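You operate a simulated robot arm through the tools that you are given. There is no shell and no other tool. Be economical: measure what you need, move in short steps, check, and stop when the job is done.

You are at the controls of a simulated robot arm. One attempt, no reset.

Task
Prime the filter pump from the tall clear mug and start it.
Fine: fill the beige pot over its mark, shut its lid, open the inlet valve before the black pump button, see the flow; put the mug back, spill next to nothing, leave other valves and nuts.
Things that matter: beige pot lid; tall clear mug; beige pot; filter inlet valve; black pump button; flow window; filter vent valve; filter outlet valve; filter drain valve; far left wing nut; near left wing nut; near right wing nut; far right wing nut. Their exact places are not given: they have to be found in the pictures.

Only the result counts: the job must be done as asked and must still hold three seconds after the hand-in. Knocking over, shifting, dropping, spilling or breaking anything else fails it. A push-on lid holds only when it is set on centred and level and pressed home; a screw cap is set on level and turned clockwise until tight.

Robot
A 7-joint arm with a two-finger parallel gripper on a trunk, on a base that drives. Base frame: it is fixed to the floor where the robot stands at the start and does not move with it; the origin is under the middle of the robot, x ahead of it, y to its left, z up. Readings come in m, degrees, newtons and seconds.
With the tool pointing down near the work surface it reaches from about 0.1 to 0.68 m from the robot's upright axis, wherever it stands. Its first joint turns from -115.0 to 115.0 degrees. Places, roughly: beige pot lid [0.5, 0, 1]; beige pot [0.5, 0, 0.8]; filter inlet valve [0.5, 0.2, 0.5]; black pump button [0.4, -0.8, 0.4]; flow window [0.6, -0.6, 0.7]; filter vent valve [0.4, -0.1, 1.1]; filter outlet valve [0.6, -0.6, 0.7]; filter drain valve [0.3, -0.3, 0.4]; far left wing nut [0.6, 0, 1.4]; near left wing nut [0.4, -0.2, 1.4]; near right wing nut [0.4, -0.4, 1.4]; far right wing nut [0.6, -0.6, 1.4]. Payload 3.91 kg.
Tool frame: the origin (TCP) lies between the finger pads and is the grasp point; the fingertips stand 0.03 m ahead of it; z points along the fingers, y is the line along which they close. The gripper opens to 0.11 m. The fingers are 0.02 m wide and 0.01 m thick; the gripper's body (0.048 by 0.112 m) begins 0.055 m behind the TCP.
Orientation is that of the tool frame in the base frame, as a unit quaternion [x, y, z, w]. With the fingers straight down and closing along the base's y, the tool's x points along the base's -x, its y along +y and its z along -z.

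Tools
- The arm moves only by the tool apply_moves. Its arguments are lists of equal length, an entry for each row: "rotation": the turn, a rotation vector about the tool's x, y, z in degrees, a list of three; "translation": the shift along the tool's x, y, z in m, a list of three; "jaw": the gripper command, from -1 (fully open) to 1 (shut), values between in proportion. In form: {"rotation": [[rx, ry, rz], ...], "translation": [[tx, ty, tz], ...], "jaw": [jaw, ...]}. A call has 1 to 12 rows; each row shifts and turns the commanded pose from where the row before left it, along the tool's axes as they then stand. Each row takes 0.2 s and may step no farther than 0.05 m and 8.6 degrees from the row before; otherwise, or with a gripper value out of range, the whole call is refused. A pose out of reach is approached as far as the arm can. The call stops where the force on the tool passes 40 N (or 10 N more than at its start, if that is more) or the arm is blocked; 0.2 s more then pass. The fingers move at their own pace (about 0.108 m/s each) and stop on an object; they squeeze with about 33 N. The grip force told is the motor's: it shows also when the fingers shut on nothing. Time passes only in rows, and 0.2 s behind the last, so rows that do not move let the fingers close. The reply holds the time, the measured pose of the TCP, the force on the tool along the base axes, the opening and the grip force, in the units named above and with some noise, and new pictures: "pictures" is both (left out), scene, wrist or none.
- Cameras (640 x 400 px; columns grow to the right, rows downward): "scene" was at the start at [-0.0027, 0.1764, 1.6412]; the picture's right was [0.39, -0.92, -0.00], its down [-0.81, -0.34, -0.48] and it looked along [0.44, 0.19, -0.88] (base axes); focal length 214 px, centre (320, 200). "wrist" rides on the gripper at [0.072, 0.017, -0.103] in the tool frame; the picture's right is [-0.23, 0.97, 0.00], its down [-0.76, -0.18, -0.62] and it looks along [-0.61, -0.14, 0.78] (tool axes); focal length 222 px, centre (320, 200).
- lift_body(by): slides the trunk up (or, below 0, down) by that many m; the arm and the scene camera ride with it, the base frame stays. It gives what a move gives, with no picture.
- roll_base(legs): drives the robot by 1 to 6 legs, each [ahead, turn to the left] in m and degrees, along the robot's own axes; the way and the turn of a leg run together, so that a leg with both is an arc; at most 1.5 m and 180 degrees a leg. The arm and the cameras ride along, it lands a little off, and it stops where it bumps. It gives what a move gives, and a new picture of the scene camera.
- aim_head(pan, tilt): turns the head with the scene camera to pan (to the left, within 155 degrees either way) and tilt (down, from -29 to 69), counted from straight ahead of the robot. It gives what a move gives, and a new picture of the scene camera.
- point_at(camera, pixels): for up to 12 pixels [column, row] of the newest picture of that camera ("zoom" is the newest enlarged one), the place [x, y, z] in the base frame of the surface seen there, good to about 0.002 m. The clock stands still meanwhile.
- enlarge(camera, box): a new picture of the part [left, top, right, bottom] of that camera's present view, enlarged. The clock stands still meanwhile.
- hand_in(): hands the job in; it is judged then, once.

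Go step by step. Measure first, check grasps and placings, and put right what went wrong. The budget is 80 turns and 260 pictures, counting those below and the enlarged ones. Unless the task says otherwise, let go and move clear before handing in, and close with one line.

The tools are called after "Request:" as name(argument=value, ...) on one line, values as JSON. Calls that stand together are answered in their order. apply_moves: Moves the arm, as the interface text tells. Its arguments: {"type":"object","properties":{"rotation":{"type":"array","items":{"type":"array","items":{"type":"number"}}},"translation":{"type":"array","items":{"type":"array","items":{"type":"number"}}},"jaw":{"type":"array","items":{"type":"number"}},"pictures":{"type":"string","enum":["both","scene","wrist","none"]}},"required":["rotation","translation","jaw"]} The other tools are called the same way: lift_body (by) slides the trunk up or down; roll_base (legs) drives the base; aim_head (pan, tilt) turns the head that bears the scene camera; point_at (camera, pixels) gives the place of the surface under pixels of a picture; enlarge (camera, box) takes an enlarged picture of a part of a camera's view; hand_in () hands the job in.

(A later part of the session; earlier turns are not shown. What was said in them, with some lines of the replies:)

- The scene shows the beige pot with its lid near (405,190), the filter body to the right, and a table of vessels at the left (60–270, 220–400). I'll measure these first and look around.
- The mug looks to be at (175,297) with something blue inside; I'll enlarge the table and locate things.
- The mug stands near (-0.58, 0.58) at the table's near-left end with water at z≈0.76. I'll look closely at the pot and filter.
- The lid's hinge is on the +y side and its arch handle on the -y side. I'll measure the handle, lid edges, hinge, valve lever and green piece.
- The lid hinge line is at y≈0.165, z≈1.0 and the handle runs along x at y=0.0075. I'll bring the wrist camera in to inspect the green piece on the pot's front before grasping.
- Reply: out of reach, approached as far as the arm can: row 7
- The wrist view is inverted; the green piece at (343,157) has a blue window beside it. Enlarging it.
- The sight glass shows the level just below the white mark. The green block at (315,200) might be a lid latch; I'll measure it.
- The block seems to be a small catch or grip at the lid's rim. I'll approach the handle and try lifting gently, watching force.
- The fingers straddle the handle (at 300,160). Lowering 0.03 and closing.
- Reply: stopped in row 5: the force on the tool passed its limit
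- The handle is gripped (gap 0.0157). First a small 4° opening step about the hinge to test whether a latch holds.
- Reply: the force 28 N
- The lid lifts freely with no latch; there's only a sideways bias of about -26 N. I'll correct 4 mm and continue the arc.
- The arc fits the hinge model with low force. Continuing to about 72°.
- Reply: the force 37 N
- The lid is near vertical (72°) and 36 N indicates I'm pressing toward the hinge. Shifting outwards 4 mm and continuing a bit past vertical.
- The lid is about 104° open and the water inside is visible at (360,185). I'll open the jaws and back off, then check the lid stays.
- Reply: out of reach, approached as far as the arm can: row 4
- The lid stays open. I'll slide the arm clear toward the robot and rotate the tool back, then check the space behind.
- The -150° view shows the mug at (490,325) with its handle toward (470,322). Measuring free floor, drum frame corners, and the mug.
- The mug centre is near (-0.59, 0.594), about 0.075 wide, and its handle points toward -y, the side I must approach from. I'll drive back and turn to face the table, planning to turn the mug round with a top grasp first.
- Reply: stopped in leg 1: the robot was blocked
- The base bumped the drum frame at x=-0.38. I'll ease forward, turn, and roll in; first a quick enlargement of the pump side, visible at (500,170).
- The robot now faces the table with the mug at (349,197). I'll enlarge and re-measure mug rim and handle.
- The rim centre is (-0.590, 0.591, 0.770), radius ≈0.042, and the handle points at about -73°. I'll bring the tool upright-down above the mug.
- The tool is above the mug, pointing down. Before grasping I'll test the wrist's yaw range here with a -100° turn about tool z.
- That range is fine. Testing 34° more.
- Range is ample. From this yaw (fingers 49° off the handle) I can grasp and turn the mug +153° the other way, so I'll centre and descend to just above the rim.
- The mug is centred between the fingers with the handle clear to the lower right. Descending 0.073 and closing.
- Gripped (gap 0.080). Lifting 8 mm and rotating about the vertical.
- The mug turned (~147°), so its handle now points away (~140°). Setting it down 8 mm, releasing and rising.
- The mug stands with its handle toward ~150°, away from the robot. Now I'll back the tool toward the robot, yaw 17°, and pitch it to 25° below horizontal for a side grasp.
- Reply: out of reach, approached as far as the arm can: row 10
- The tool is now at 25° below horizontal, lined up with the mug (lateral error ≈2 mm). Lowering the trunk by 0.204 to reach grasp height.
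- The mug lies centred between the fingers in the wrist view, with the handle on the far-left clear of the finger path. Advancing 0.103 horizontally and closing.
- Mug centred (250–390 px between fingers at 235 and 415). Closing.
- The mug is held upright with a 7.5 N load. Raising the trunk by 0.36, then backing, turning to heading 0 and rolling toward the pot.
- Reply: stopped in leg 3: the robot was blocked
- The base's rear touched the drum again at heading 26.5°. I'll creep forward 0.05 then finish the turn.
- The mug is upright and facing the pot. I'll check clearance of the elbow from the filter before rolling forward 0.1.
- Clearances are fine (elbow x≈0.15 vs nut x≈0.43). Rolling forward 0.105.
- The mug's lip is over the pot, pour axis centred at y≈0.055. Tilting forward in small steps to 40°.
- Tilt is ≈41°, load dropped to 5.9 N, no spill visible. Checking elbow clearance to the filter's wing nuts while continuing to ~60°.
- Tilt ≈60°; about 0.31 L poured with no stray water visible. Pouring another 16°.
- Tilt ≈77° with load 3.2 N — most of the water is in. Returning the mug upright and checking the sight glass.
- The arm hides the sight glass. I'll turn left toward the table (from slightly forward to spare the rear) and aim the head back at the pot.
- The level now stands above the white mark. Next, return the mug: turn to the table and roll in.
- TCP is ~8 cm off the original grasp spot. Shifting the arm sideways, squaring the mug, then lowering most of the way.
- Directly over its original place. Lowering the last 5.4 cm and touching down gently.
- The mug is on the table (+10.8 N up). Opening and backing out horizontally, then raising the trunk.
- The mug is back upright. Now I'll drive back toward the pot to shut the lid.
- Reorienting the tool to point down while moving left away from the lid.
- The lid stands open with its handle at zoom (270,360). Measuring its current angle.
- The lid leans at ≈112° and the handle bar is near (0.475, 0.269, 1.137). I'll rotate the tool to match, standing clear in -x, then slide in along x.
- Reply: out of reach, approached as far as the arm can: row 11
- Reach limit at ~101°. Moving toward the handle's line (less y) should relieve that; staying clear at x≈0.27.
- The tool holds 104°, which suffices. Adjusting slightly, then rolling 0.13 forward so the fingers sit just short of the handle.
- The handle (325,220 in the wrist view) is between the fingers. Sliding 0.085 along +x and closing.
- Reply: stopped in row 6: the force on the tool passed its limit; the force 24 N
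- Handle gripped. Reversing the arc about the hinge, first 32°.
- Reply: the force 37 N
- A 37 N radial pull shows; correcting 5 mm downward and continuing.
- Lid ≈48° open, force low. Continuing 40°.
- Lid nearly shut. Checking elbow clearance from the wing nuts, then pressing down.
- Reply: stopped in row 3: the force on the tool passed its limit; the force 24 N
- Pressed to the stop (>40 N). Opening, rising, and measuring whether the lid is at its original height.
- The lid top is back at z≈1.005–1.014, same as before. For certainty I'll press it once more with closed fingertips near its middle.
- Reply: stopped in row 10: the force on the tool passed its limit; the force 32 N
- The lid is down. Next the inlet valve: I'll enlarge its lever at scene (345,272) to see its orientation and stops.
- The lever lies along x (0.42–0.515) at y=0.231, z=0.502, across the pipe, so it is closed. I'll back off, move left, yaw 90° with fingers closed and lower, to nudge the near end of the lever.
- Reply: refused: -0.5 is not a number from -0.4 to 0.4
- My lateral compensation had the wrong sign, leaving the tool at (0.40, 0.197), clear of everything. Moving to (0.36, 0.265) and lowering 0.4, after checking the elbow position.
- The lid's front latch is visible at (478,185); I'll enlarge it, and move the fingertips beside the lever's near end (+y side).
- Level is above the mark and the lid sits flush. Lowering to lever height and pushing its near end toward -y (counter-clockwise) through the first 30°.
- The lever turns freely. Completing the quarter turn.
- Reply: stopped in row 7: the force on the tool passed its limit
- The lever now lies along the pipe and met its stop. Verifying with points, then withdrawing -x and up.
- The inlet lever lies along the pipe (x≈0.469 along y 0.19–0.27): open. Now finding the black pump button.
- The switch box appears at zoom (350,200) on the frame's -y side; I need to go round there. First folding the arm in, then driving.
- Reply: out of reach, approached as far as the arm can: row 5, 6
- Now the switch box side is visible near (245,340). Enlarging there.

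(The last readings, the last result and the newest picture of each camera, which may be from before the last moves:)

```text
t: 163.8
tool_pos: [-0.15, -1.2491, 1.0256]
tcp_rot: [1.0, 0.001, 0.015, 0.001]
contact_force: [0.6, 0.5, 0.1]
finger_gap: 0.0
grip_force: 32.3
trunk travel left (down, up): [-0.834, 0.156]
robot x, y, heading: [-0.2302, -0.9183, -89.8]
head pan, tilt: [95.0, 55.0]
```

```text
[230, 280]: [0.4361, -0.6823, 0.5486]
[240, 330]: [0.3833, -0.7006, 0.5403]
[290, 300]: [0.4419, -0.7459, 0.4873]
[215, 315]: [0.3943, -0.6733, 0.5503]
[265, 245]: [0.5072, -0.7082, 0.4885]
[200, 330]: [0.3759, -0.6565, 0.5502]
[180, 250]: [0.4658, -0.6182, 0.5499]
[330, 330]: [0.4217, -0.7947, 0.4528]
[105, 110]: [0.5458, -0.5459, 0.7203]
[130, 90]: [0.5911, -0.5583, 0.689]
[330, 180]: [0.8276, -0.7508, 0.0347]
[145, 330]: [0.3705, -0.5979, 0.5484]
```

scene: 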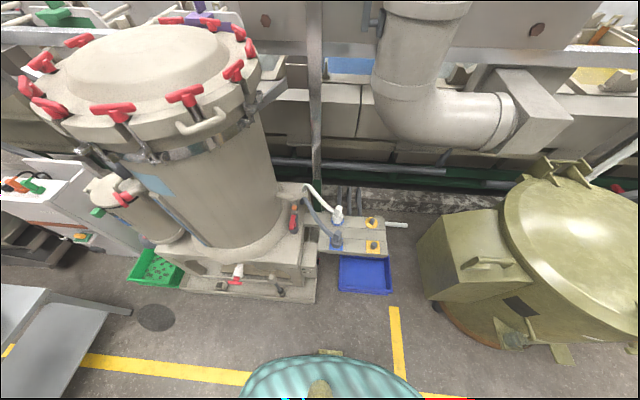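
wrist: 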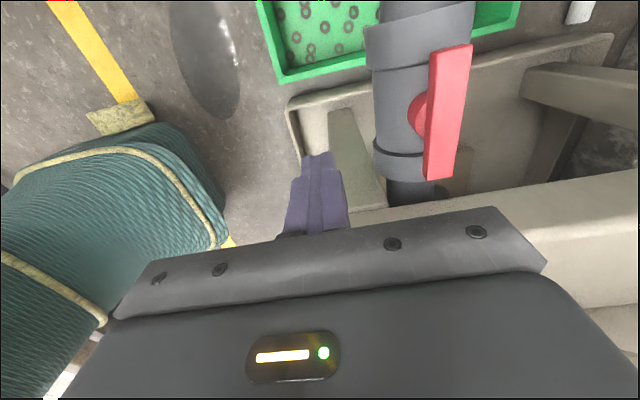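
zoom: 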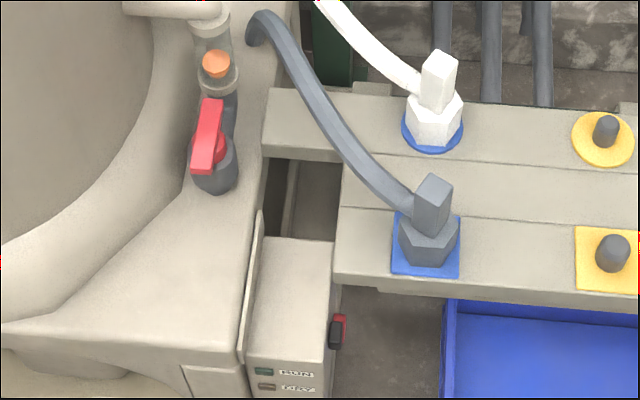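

The pump switch box (top z≈0.49) has a black and a red button on its -y face near (0.42, -0.795, 0.45). Measuring nearby obstacles before closing in.

Request:
point_at(camera="scene", pixels=[[340, 288], [392, 292], [338, 258], [320, 248], [387, 254], [318, 300], [316, 270], [352, 260], [425, 300], [320, 225]])

Request:
roll_base(legs=[[0.3, 0], [0, 125], [0.1, 0]])

Request:
aim_head(pan=10, tilt=55)

```text
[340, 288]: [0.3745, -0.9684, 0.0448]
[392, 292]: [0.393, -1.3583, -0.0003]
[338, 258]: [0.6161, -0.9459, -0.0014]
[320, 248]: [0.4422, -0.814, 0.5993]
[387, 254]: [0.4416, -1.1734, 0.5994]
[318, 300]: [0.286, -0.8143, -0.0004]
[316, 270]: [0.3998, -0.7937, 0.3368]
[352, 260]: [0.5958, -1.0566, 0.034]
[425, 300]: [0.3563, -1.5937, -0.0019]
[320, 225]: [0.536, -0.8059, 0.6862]
```

```text
t: 171.7
tool_pos: [0.0755, -0.9032, 1.0273]
tcp_rot: [0.462, 0.887, 0.008, -0.012]
contact_force: [-0.5, -0.1, 0.4]
finger_gap: 0.0
grip_force: 32.8
trunk travel left (down, up): [-0.834, 0.156]
robot x, y, heading: [-0.1501, -1.1553, 34.7]
head pan, tilt: [95.0, 55.0]
```

scene: 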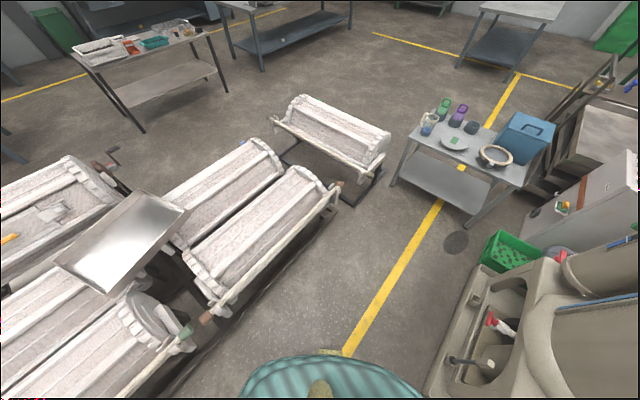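

```text
t: 173.3
tool_pos: [0.0779, -0.9022, 1.0256]
tcp_rot: [0.461, 0.887, 0.008, -0.013]
contact_force: [0.0, -0.1, 0.4]
finger_gap: 0.0
grip_force: 33.4
trunk travel left (down, up): [-0.834, 0.156]
robot x, y, heading: [-0.1513, -1.1581, 34.7]
head pan, tilt: [10.0, 55.0]
```

scene: 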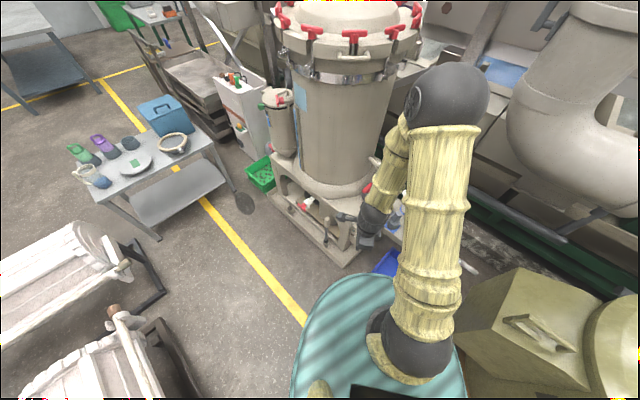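

The table top and platform block a straight-down approach, so I'll pitch the closed fingers forward (~35° below horizontal) and come in from the robot side. Rolling 0.09 closer, pitching, and lowering.

Request:
roll_base(legs=[[0.09, 0]])

Request:
apply_moves(rotation=[[-8, 0, 0], [-8, 0, 0], [-8, 0, 0], [-8, 0, 0], [-8, 0, 0], [-8, 0, 0], [-8, 0, 0]], translation=[[0, 0, 0], [0, 0, 0], [0, 0, 0], [0, 0, 0], [0, 0, 0], [0, 0, 0], [0, 0, 0]], jaw=[1, 1, 1, 1, 1, 1, 1], pictures="none")

Request:
lift_body(by=-0.4)

Request:
aim_head(pan=10, tilt=45)

Request:
enlarge(camera="wrist", box=[0, 0, 640, 400])

```text
t: 174.4
tool_pos: [0.1516, -0.8487, 1.026]
tcp_rot: [0.462, 0.887, 0.008, -0.013]
contact_force: [-0.5, -1.2, 0.7]
finger_gap: 0.0001
grip_force: 32.7
trunk travel left (down, up): [-0.834, 0.156]
robot x, y, heading: [-0.0764, -1.1041, 34.5]
head pan, tilt: [10.0, 55.0]
```

scene: 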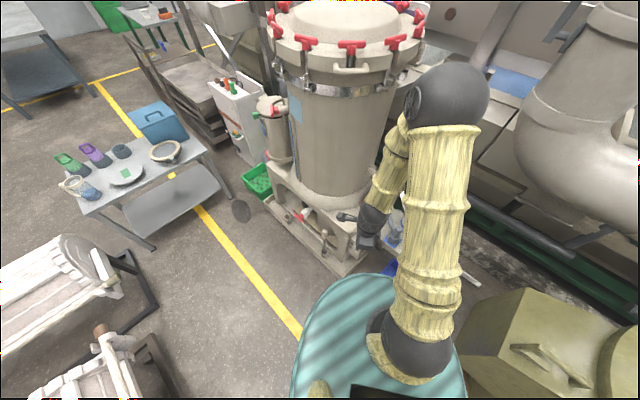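

```text
t: 176.0
tool_pos: [0.2208, -0.7459, 1.0044]
tcp_rot: [0.413, 0.779, 0.423, 0.206]
contact_force: [-1.3, 0.5, 0.0]
finger_gap: 0.0
grip_force: 32.8
out of reach, approached as far as the arm can: row 1, 2, 3, 4, 5, 6, 7
trunk travel left (down, up): [-0.834, 0.156]
robot x, y, heading: [-0.0763, -1.1047, 35.0]
head pan, tilt: [10.0, 55.0]
```

```text
t: 179.8
tool_pos: [0.2198, -0.7463, 0.6036]
tcp_rot: [0.415, 0.779, 0.423, 0.205]
contact_force: [1.0, 0.2, 0.7]
finger_gap: 0.0
grip_force: 33.2
trunk travel left (down, up): [-0.434, 0.556]
robot x, y, heading: [-0.0745, -1.1045, 34.8]
head pan, tilt: [10.0, 55.0]
```

```text
t: 180.6
tool_pos: [0.2219, -0.7455, 0.6031]
tcp_rot: [0.414, 0.779, 0.423, 0.206]
contact_force: [-0.8, 0.5, -0.1]
finger_gap: 0.0
grip_force: 33.1
trunk travel left (down, up): [-0.434, 0.556]
robot x, y, heading: [-0.0764, -1.1072, 34.6]
head pan, tilt: [10.0, 45.0]
```

scene: 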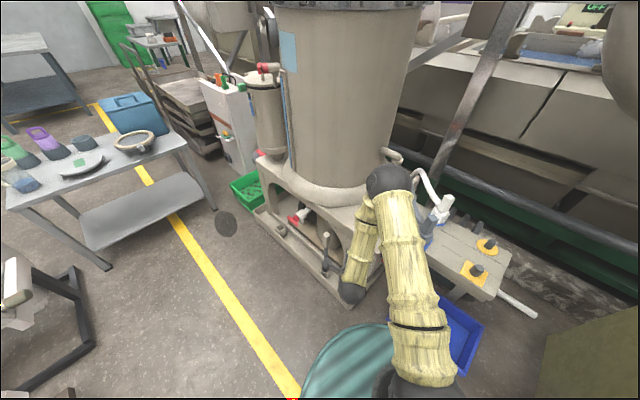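

```text
1.00 times, centred on (320, 200) of wrist
```

zoom: 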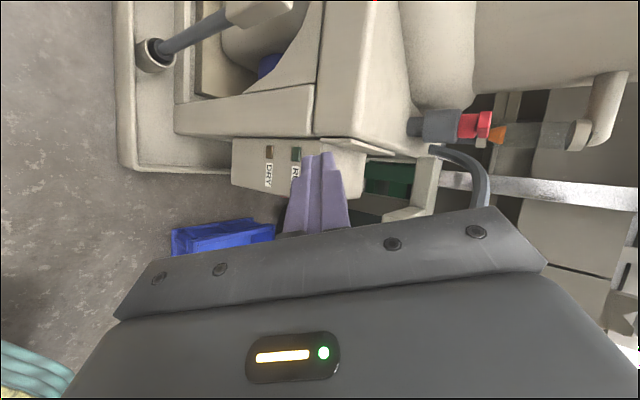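

The wrist camera shows the box front with RUN/DRY labels. Moving the closed fingers to the -y side of the box to see the buttons.

Request:
apply_moves(rotation=[[0, 0, 0], [0, 0, 0], [0, 0, 0], [0, 0, 0], [0, 0, 0]], translation=[[-0.0372, -0.0163, 0.0095], [-0.0372, -0.0163, 0.0095], [-0.0372, -0.0163, 0.0095], [-0.0372, -0.0163, 0.0095], [-0.0372, -0.0163, 0.0095]], jaw=[1, 1, 1, 1, 1])

```text
t: 181.8
tool_pos: [0.3233, -0.8964, 0.501]
tcp_rot: [0.414, 0.779, 0.423, 0.206]
contact_force: [0.1, 0.3, -0.2]
finger_gap: 0.0
grip_force: 32.9
out of reach, approached as far as the arm can: row 1
trunk travel left (down, up): [-0.434, 0.556]
robot x, y, heading: [-0.0768, -1.1059, 34.8]
head pan, tilt: [10.0, 45.0]
```

scene: 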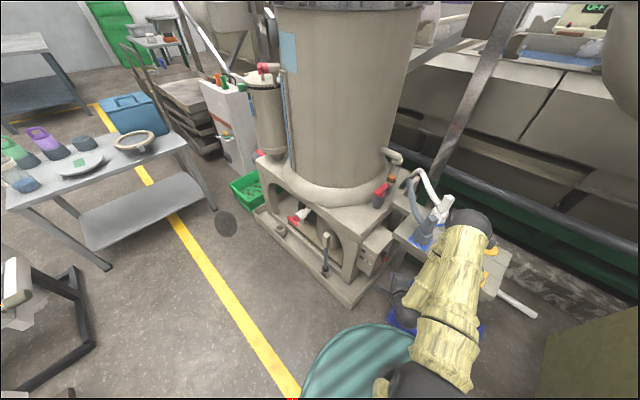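
wrist: 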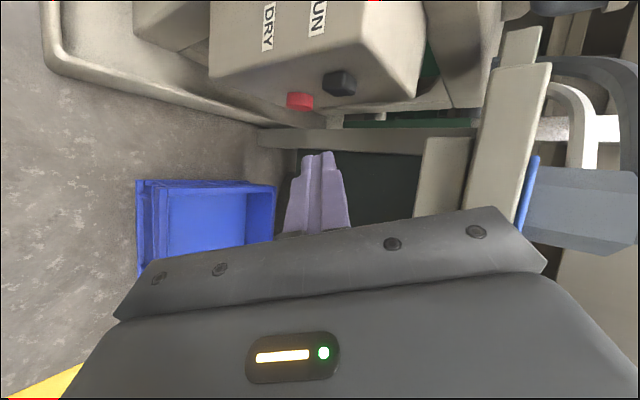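

The black button is at wrist (340,83), the red at (300,101) below it. Measuring both and the elbow's clearance from the hose ports.

Request:
point_at(camera="wrist", pixels=[[340, 83], [330, 85], [350, 88], [338, 94], [300, 101], [345, 72], [370, 95], [290, 80]])

Request:
point_at(camera="scene", pixels=[[475, 225], [450, 225], [480, 245], [440, 207], [425, 225], [490, 240], [385, 190], [392, 180]])

Request:
enlarge(camera="scene", box=[360, 140, 440, 210])

```text
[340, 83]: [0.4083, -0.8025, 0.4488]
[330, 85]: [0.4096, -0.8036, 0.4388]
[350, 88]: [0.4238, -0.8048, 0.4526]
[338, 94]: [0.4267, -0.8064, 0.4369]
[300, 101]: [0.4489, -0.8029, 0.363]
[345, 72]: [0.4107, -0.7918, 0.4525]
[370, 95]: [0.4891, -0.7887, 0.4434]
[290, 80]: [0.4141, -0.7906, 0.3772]
```

```text
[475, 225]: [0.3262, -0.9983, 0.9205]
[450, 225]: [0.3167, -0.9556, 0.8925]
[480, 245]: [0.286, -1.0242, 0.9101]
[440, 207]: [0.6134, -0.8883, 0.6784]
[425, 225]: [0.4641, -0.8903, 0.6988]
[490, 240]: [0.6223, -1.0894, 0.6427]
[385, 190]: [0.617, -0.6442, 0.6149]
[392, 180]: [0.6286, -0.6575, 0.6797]
```

```text
5.71 times, centred on (400, 175) of scene
```

zoom: 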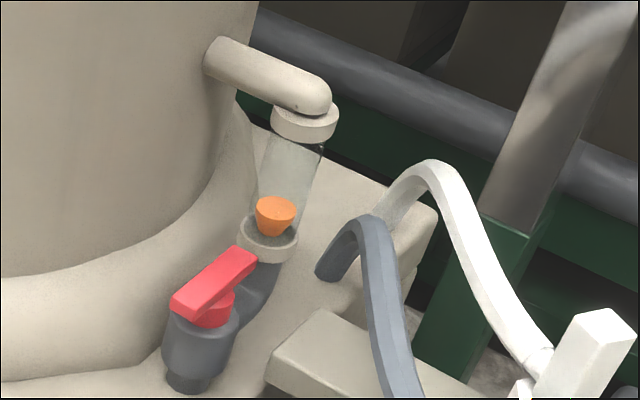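

The black button's face is at about (0.418, -0.806, 0.445); the flow tube shows an orange float at rest at the bottom. I'll bring the fingertip in front of the button.

Request:
apply_moves(rotation=[[0, 0, 0], [0, 0, 0], [0, 0, 0]], translation=[[-0.0017, 0.0065, 0.0337], [-0.0017, 0.0065, 0.0337], [-0.0017, 0.0065, 0.0337]], jaw=[1, 1, 1], pictures="wrist")

```text
t: 182.6
tool_pos: [0.4028, -0.8449, 0.4617]
tcp_rot: [0.413, 0.78, 0.423, 0.205]
contact_force: [-0.2, 0.3, 0.1]
finger_gap: 0.0
grip_force: 32.3
trunk travel left (down, up): [-0.434, 0.556]
robot x, y, heading: [-0.078, -1.1042, 34.7]
head pan, tilt: [10.0, 45.0]
```

wrist: 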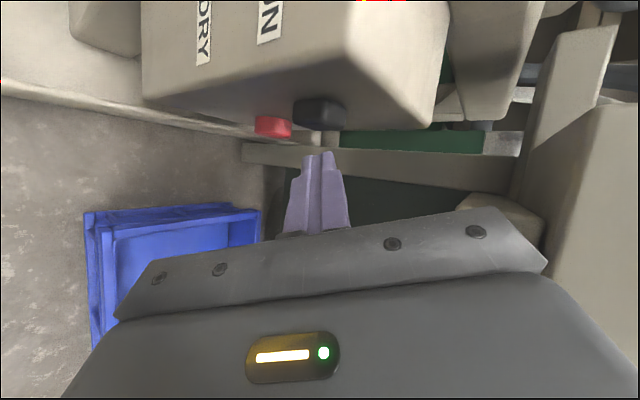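

The fingertip faces the black button (320,113), clear of the red one. Pushing +y in 5 mm steps.

Request:
apply_moves(rotation=[[0, 0, 0], [0, 0, 0], [0, 0, 0], [0, 0, 0], [0, 0, 0]], translation=[[0.0041, 0.0015, 0.0024], [0.0041, 0.0015, 0.0024], [0.0041, 0.0015, 0.0024], [0.0041, 0.0015, 0.0024], [0.0041, 0.0015, 0.0024]], jaw=[1, 1, 1, 1, 1], pictures="both")

Request:
enlarge(camera="scene", box=[360, 140, 440, 210])

```text
t: 183.8
tool_pos: [0.4048, -0.8228, 0.4607]
tcp_rot: [0.416, 0.779, 0.422, 0.207]
contact_force: [-1.0, -16.1, 1.9]
finger_gap: 0.0002
grip_force: 33.1
trunk travel left (down, up): [-0.434, 0.556]
robot x, y, heading: [-0.0753, -1.1078, 34.7]
head pan, tilt: [10.0, 45.0]
```

scene: 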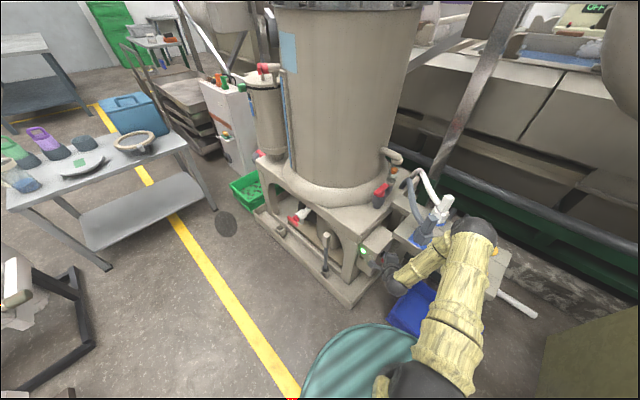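
wrist: 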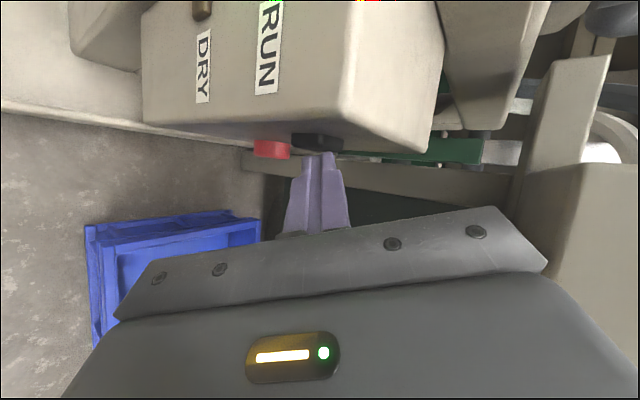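

```text
5.71 times, centred on (400, 175) of scene
5 turns are left
```

zoom: 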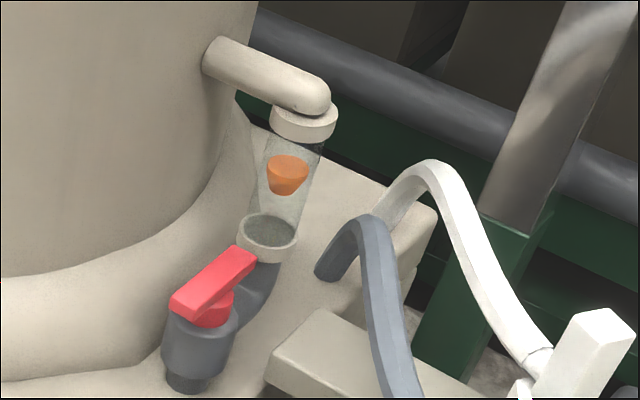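

The RUN light is green (scene 362,252) and the orange float has risen in the flow tube. Only a few turns are left: backing the finger away from the button and checking the flow holds.

Request:
apply_moves(rotation=[[0, 0, 0], [0, 0, 0], [0, 0, 0], [0, 0, 0], [0, 0, 0]], translation=[[-0.0164, -0.006, -0.0096], [-0.0164, -0.006, -0.0096], [0, 0, -0.03], [0, 0, -0.04], [0, 0, 0]], jaw=[1, 1, 1, 1, 1], pictures="both")

Request:
enlarge(camera="scene", box=[350, 140, 440, 270])

Request:
enlarge(camera="scene", box=[0, 100, 200, 225])

```text
t: 185.0
tool_pos: [0.3566, -0.8946, 0.5017]
tcp_rot: [0.414, 0.779, 0.423, 0.205]
contact_force: [-0.3, -0.9, 0.5]
finger_gap: 0.0002
grip_force: 32.6
trunk travel left (down, up): [-0.434, 0.556]
robot x, y, heading: [-0.0741, -1.1038, 34.8]
head pan, tilt: [10.0, 45.0]
```

scene: 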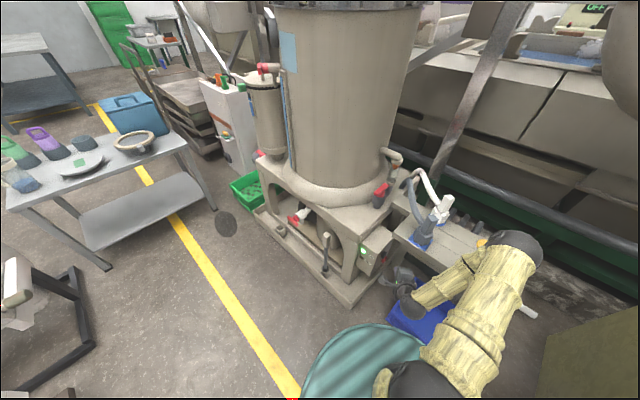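
wrist: 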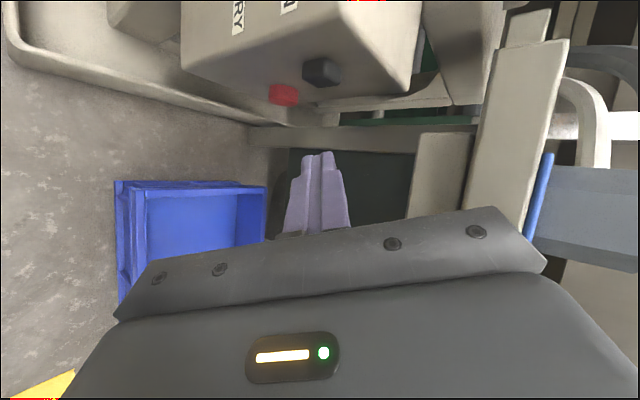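

```text
3.08 times, centred on (395, 205) of scene
```

zoom: 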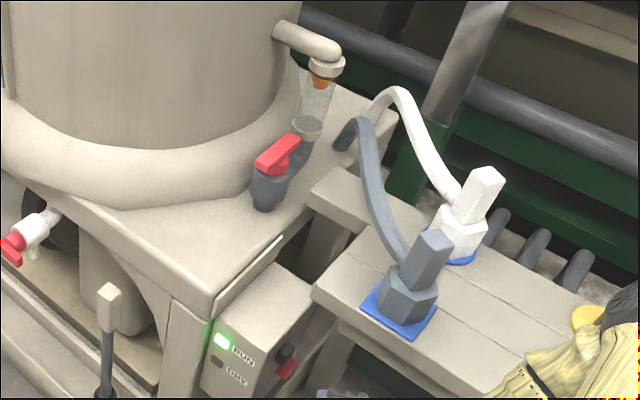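

```text
3.20 times, centred on (100, 162) of scene
4 turns are left
```

zoom: 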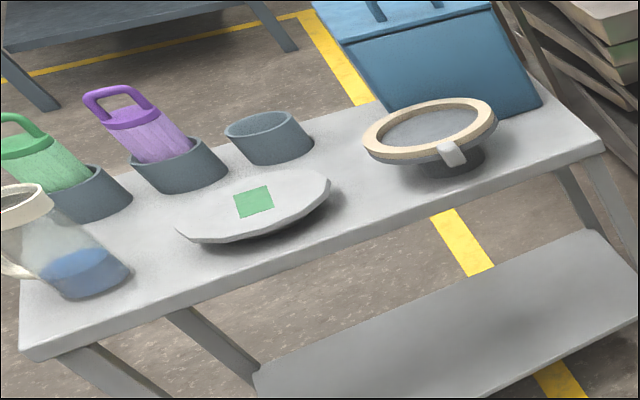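

The float now sits at the top of the flow tube, the RUN light is on, and the mug stands back on its table with the arm clear of everything. Handing in.

Request:
hand_in()

```text
The job is handed in.
```

The pump is primed and running. The beige pot is filled above its mark and its lid is shut. I opened the inlet valve before pressing the black button; the RUN light is on and the flow float is up. The mug is back in its place, though its handle now points away from where it did. I saw no spill and did not touch the other valves or the wing nuts.
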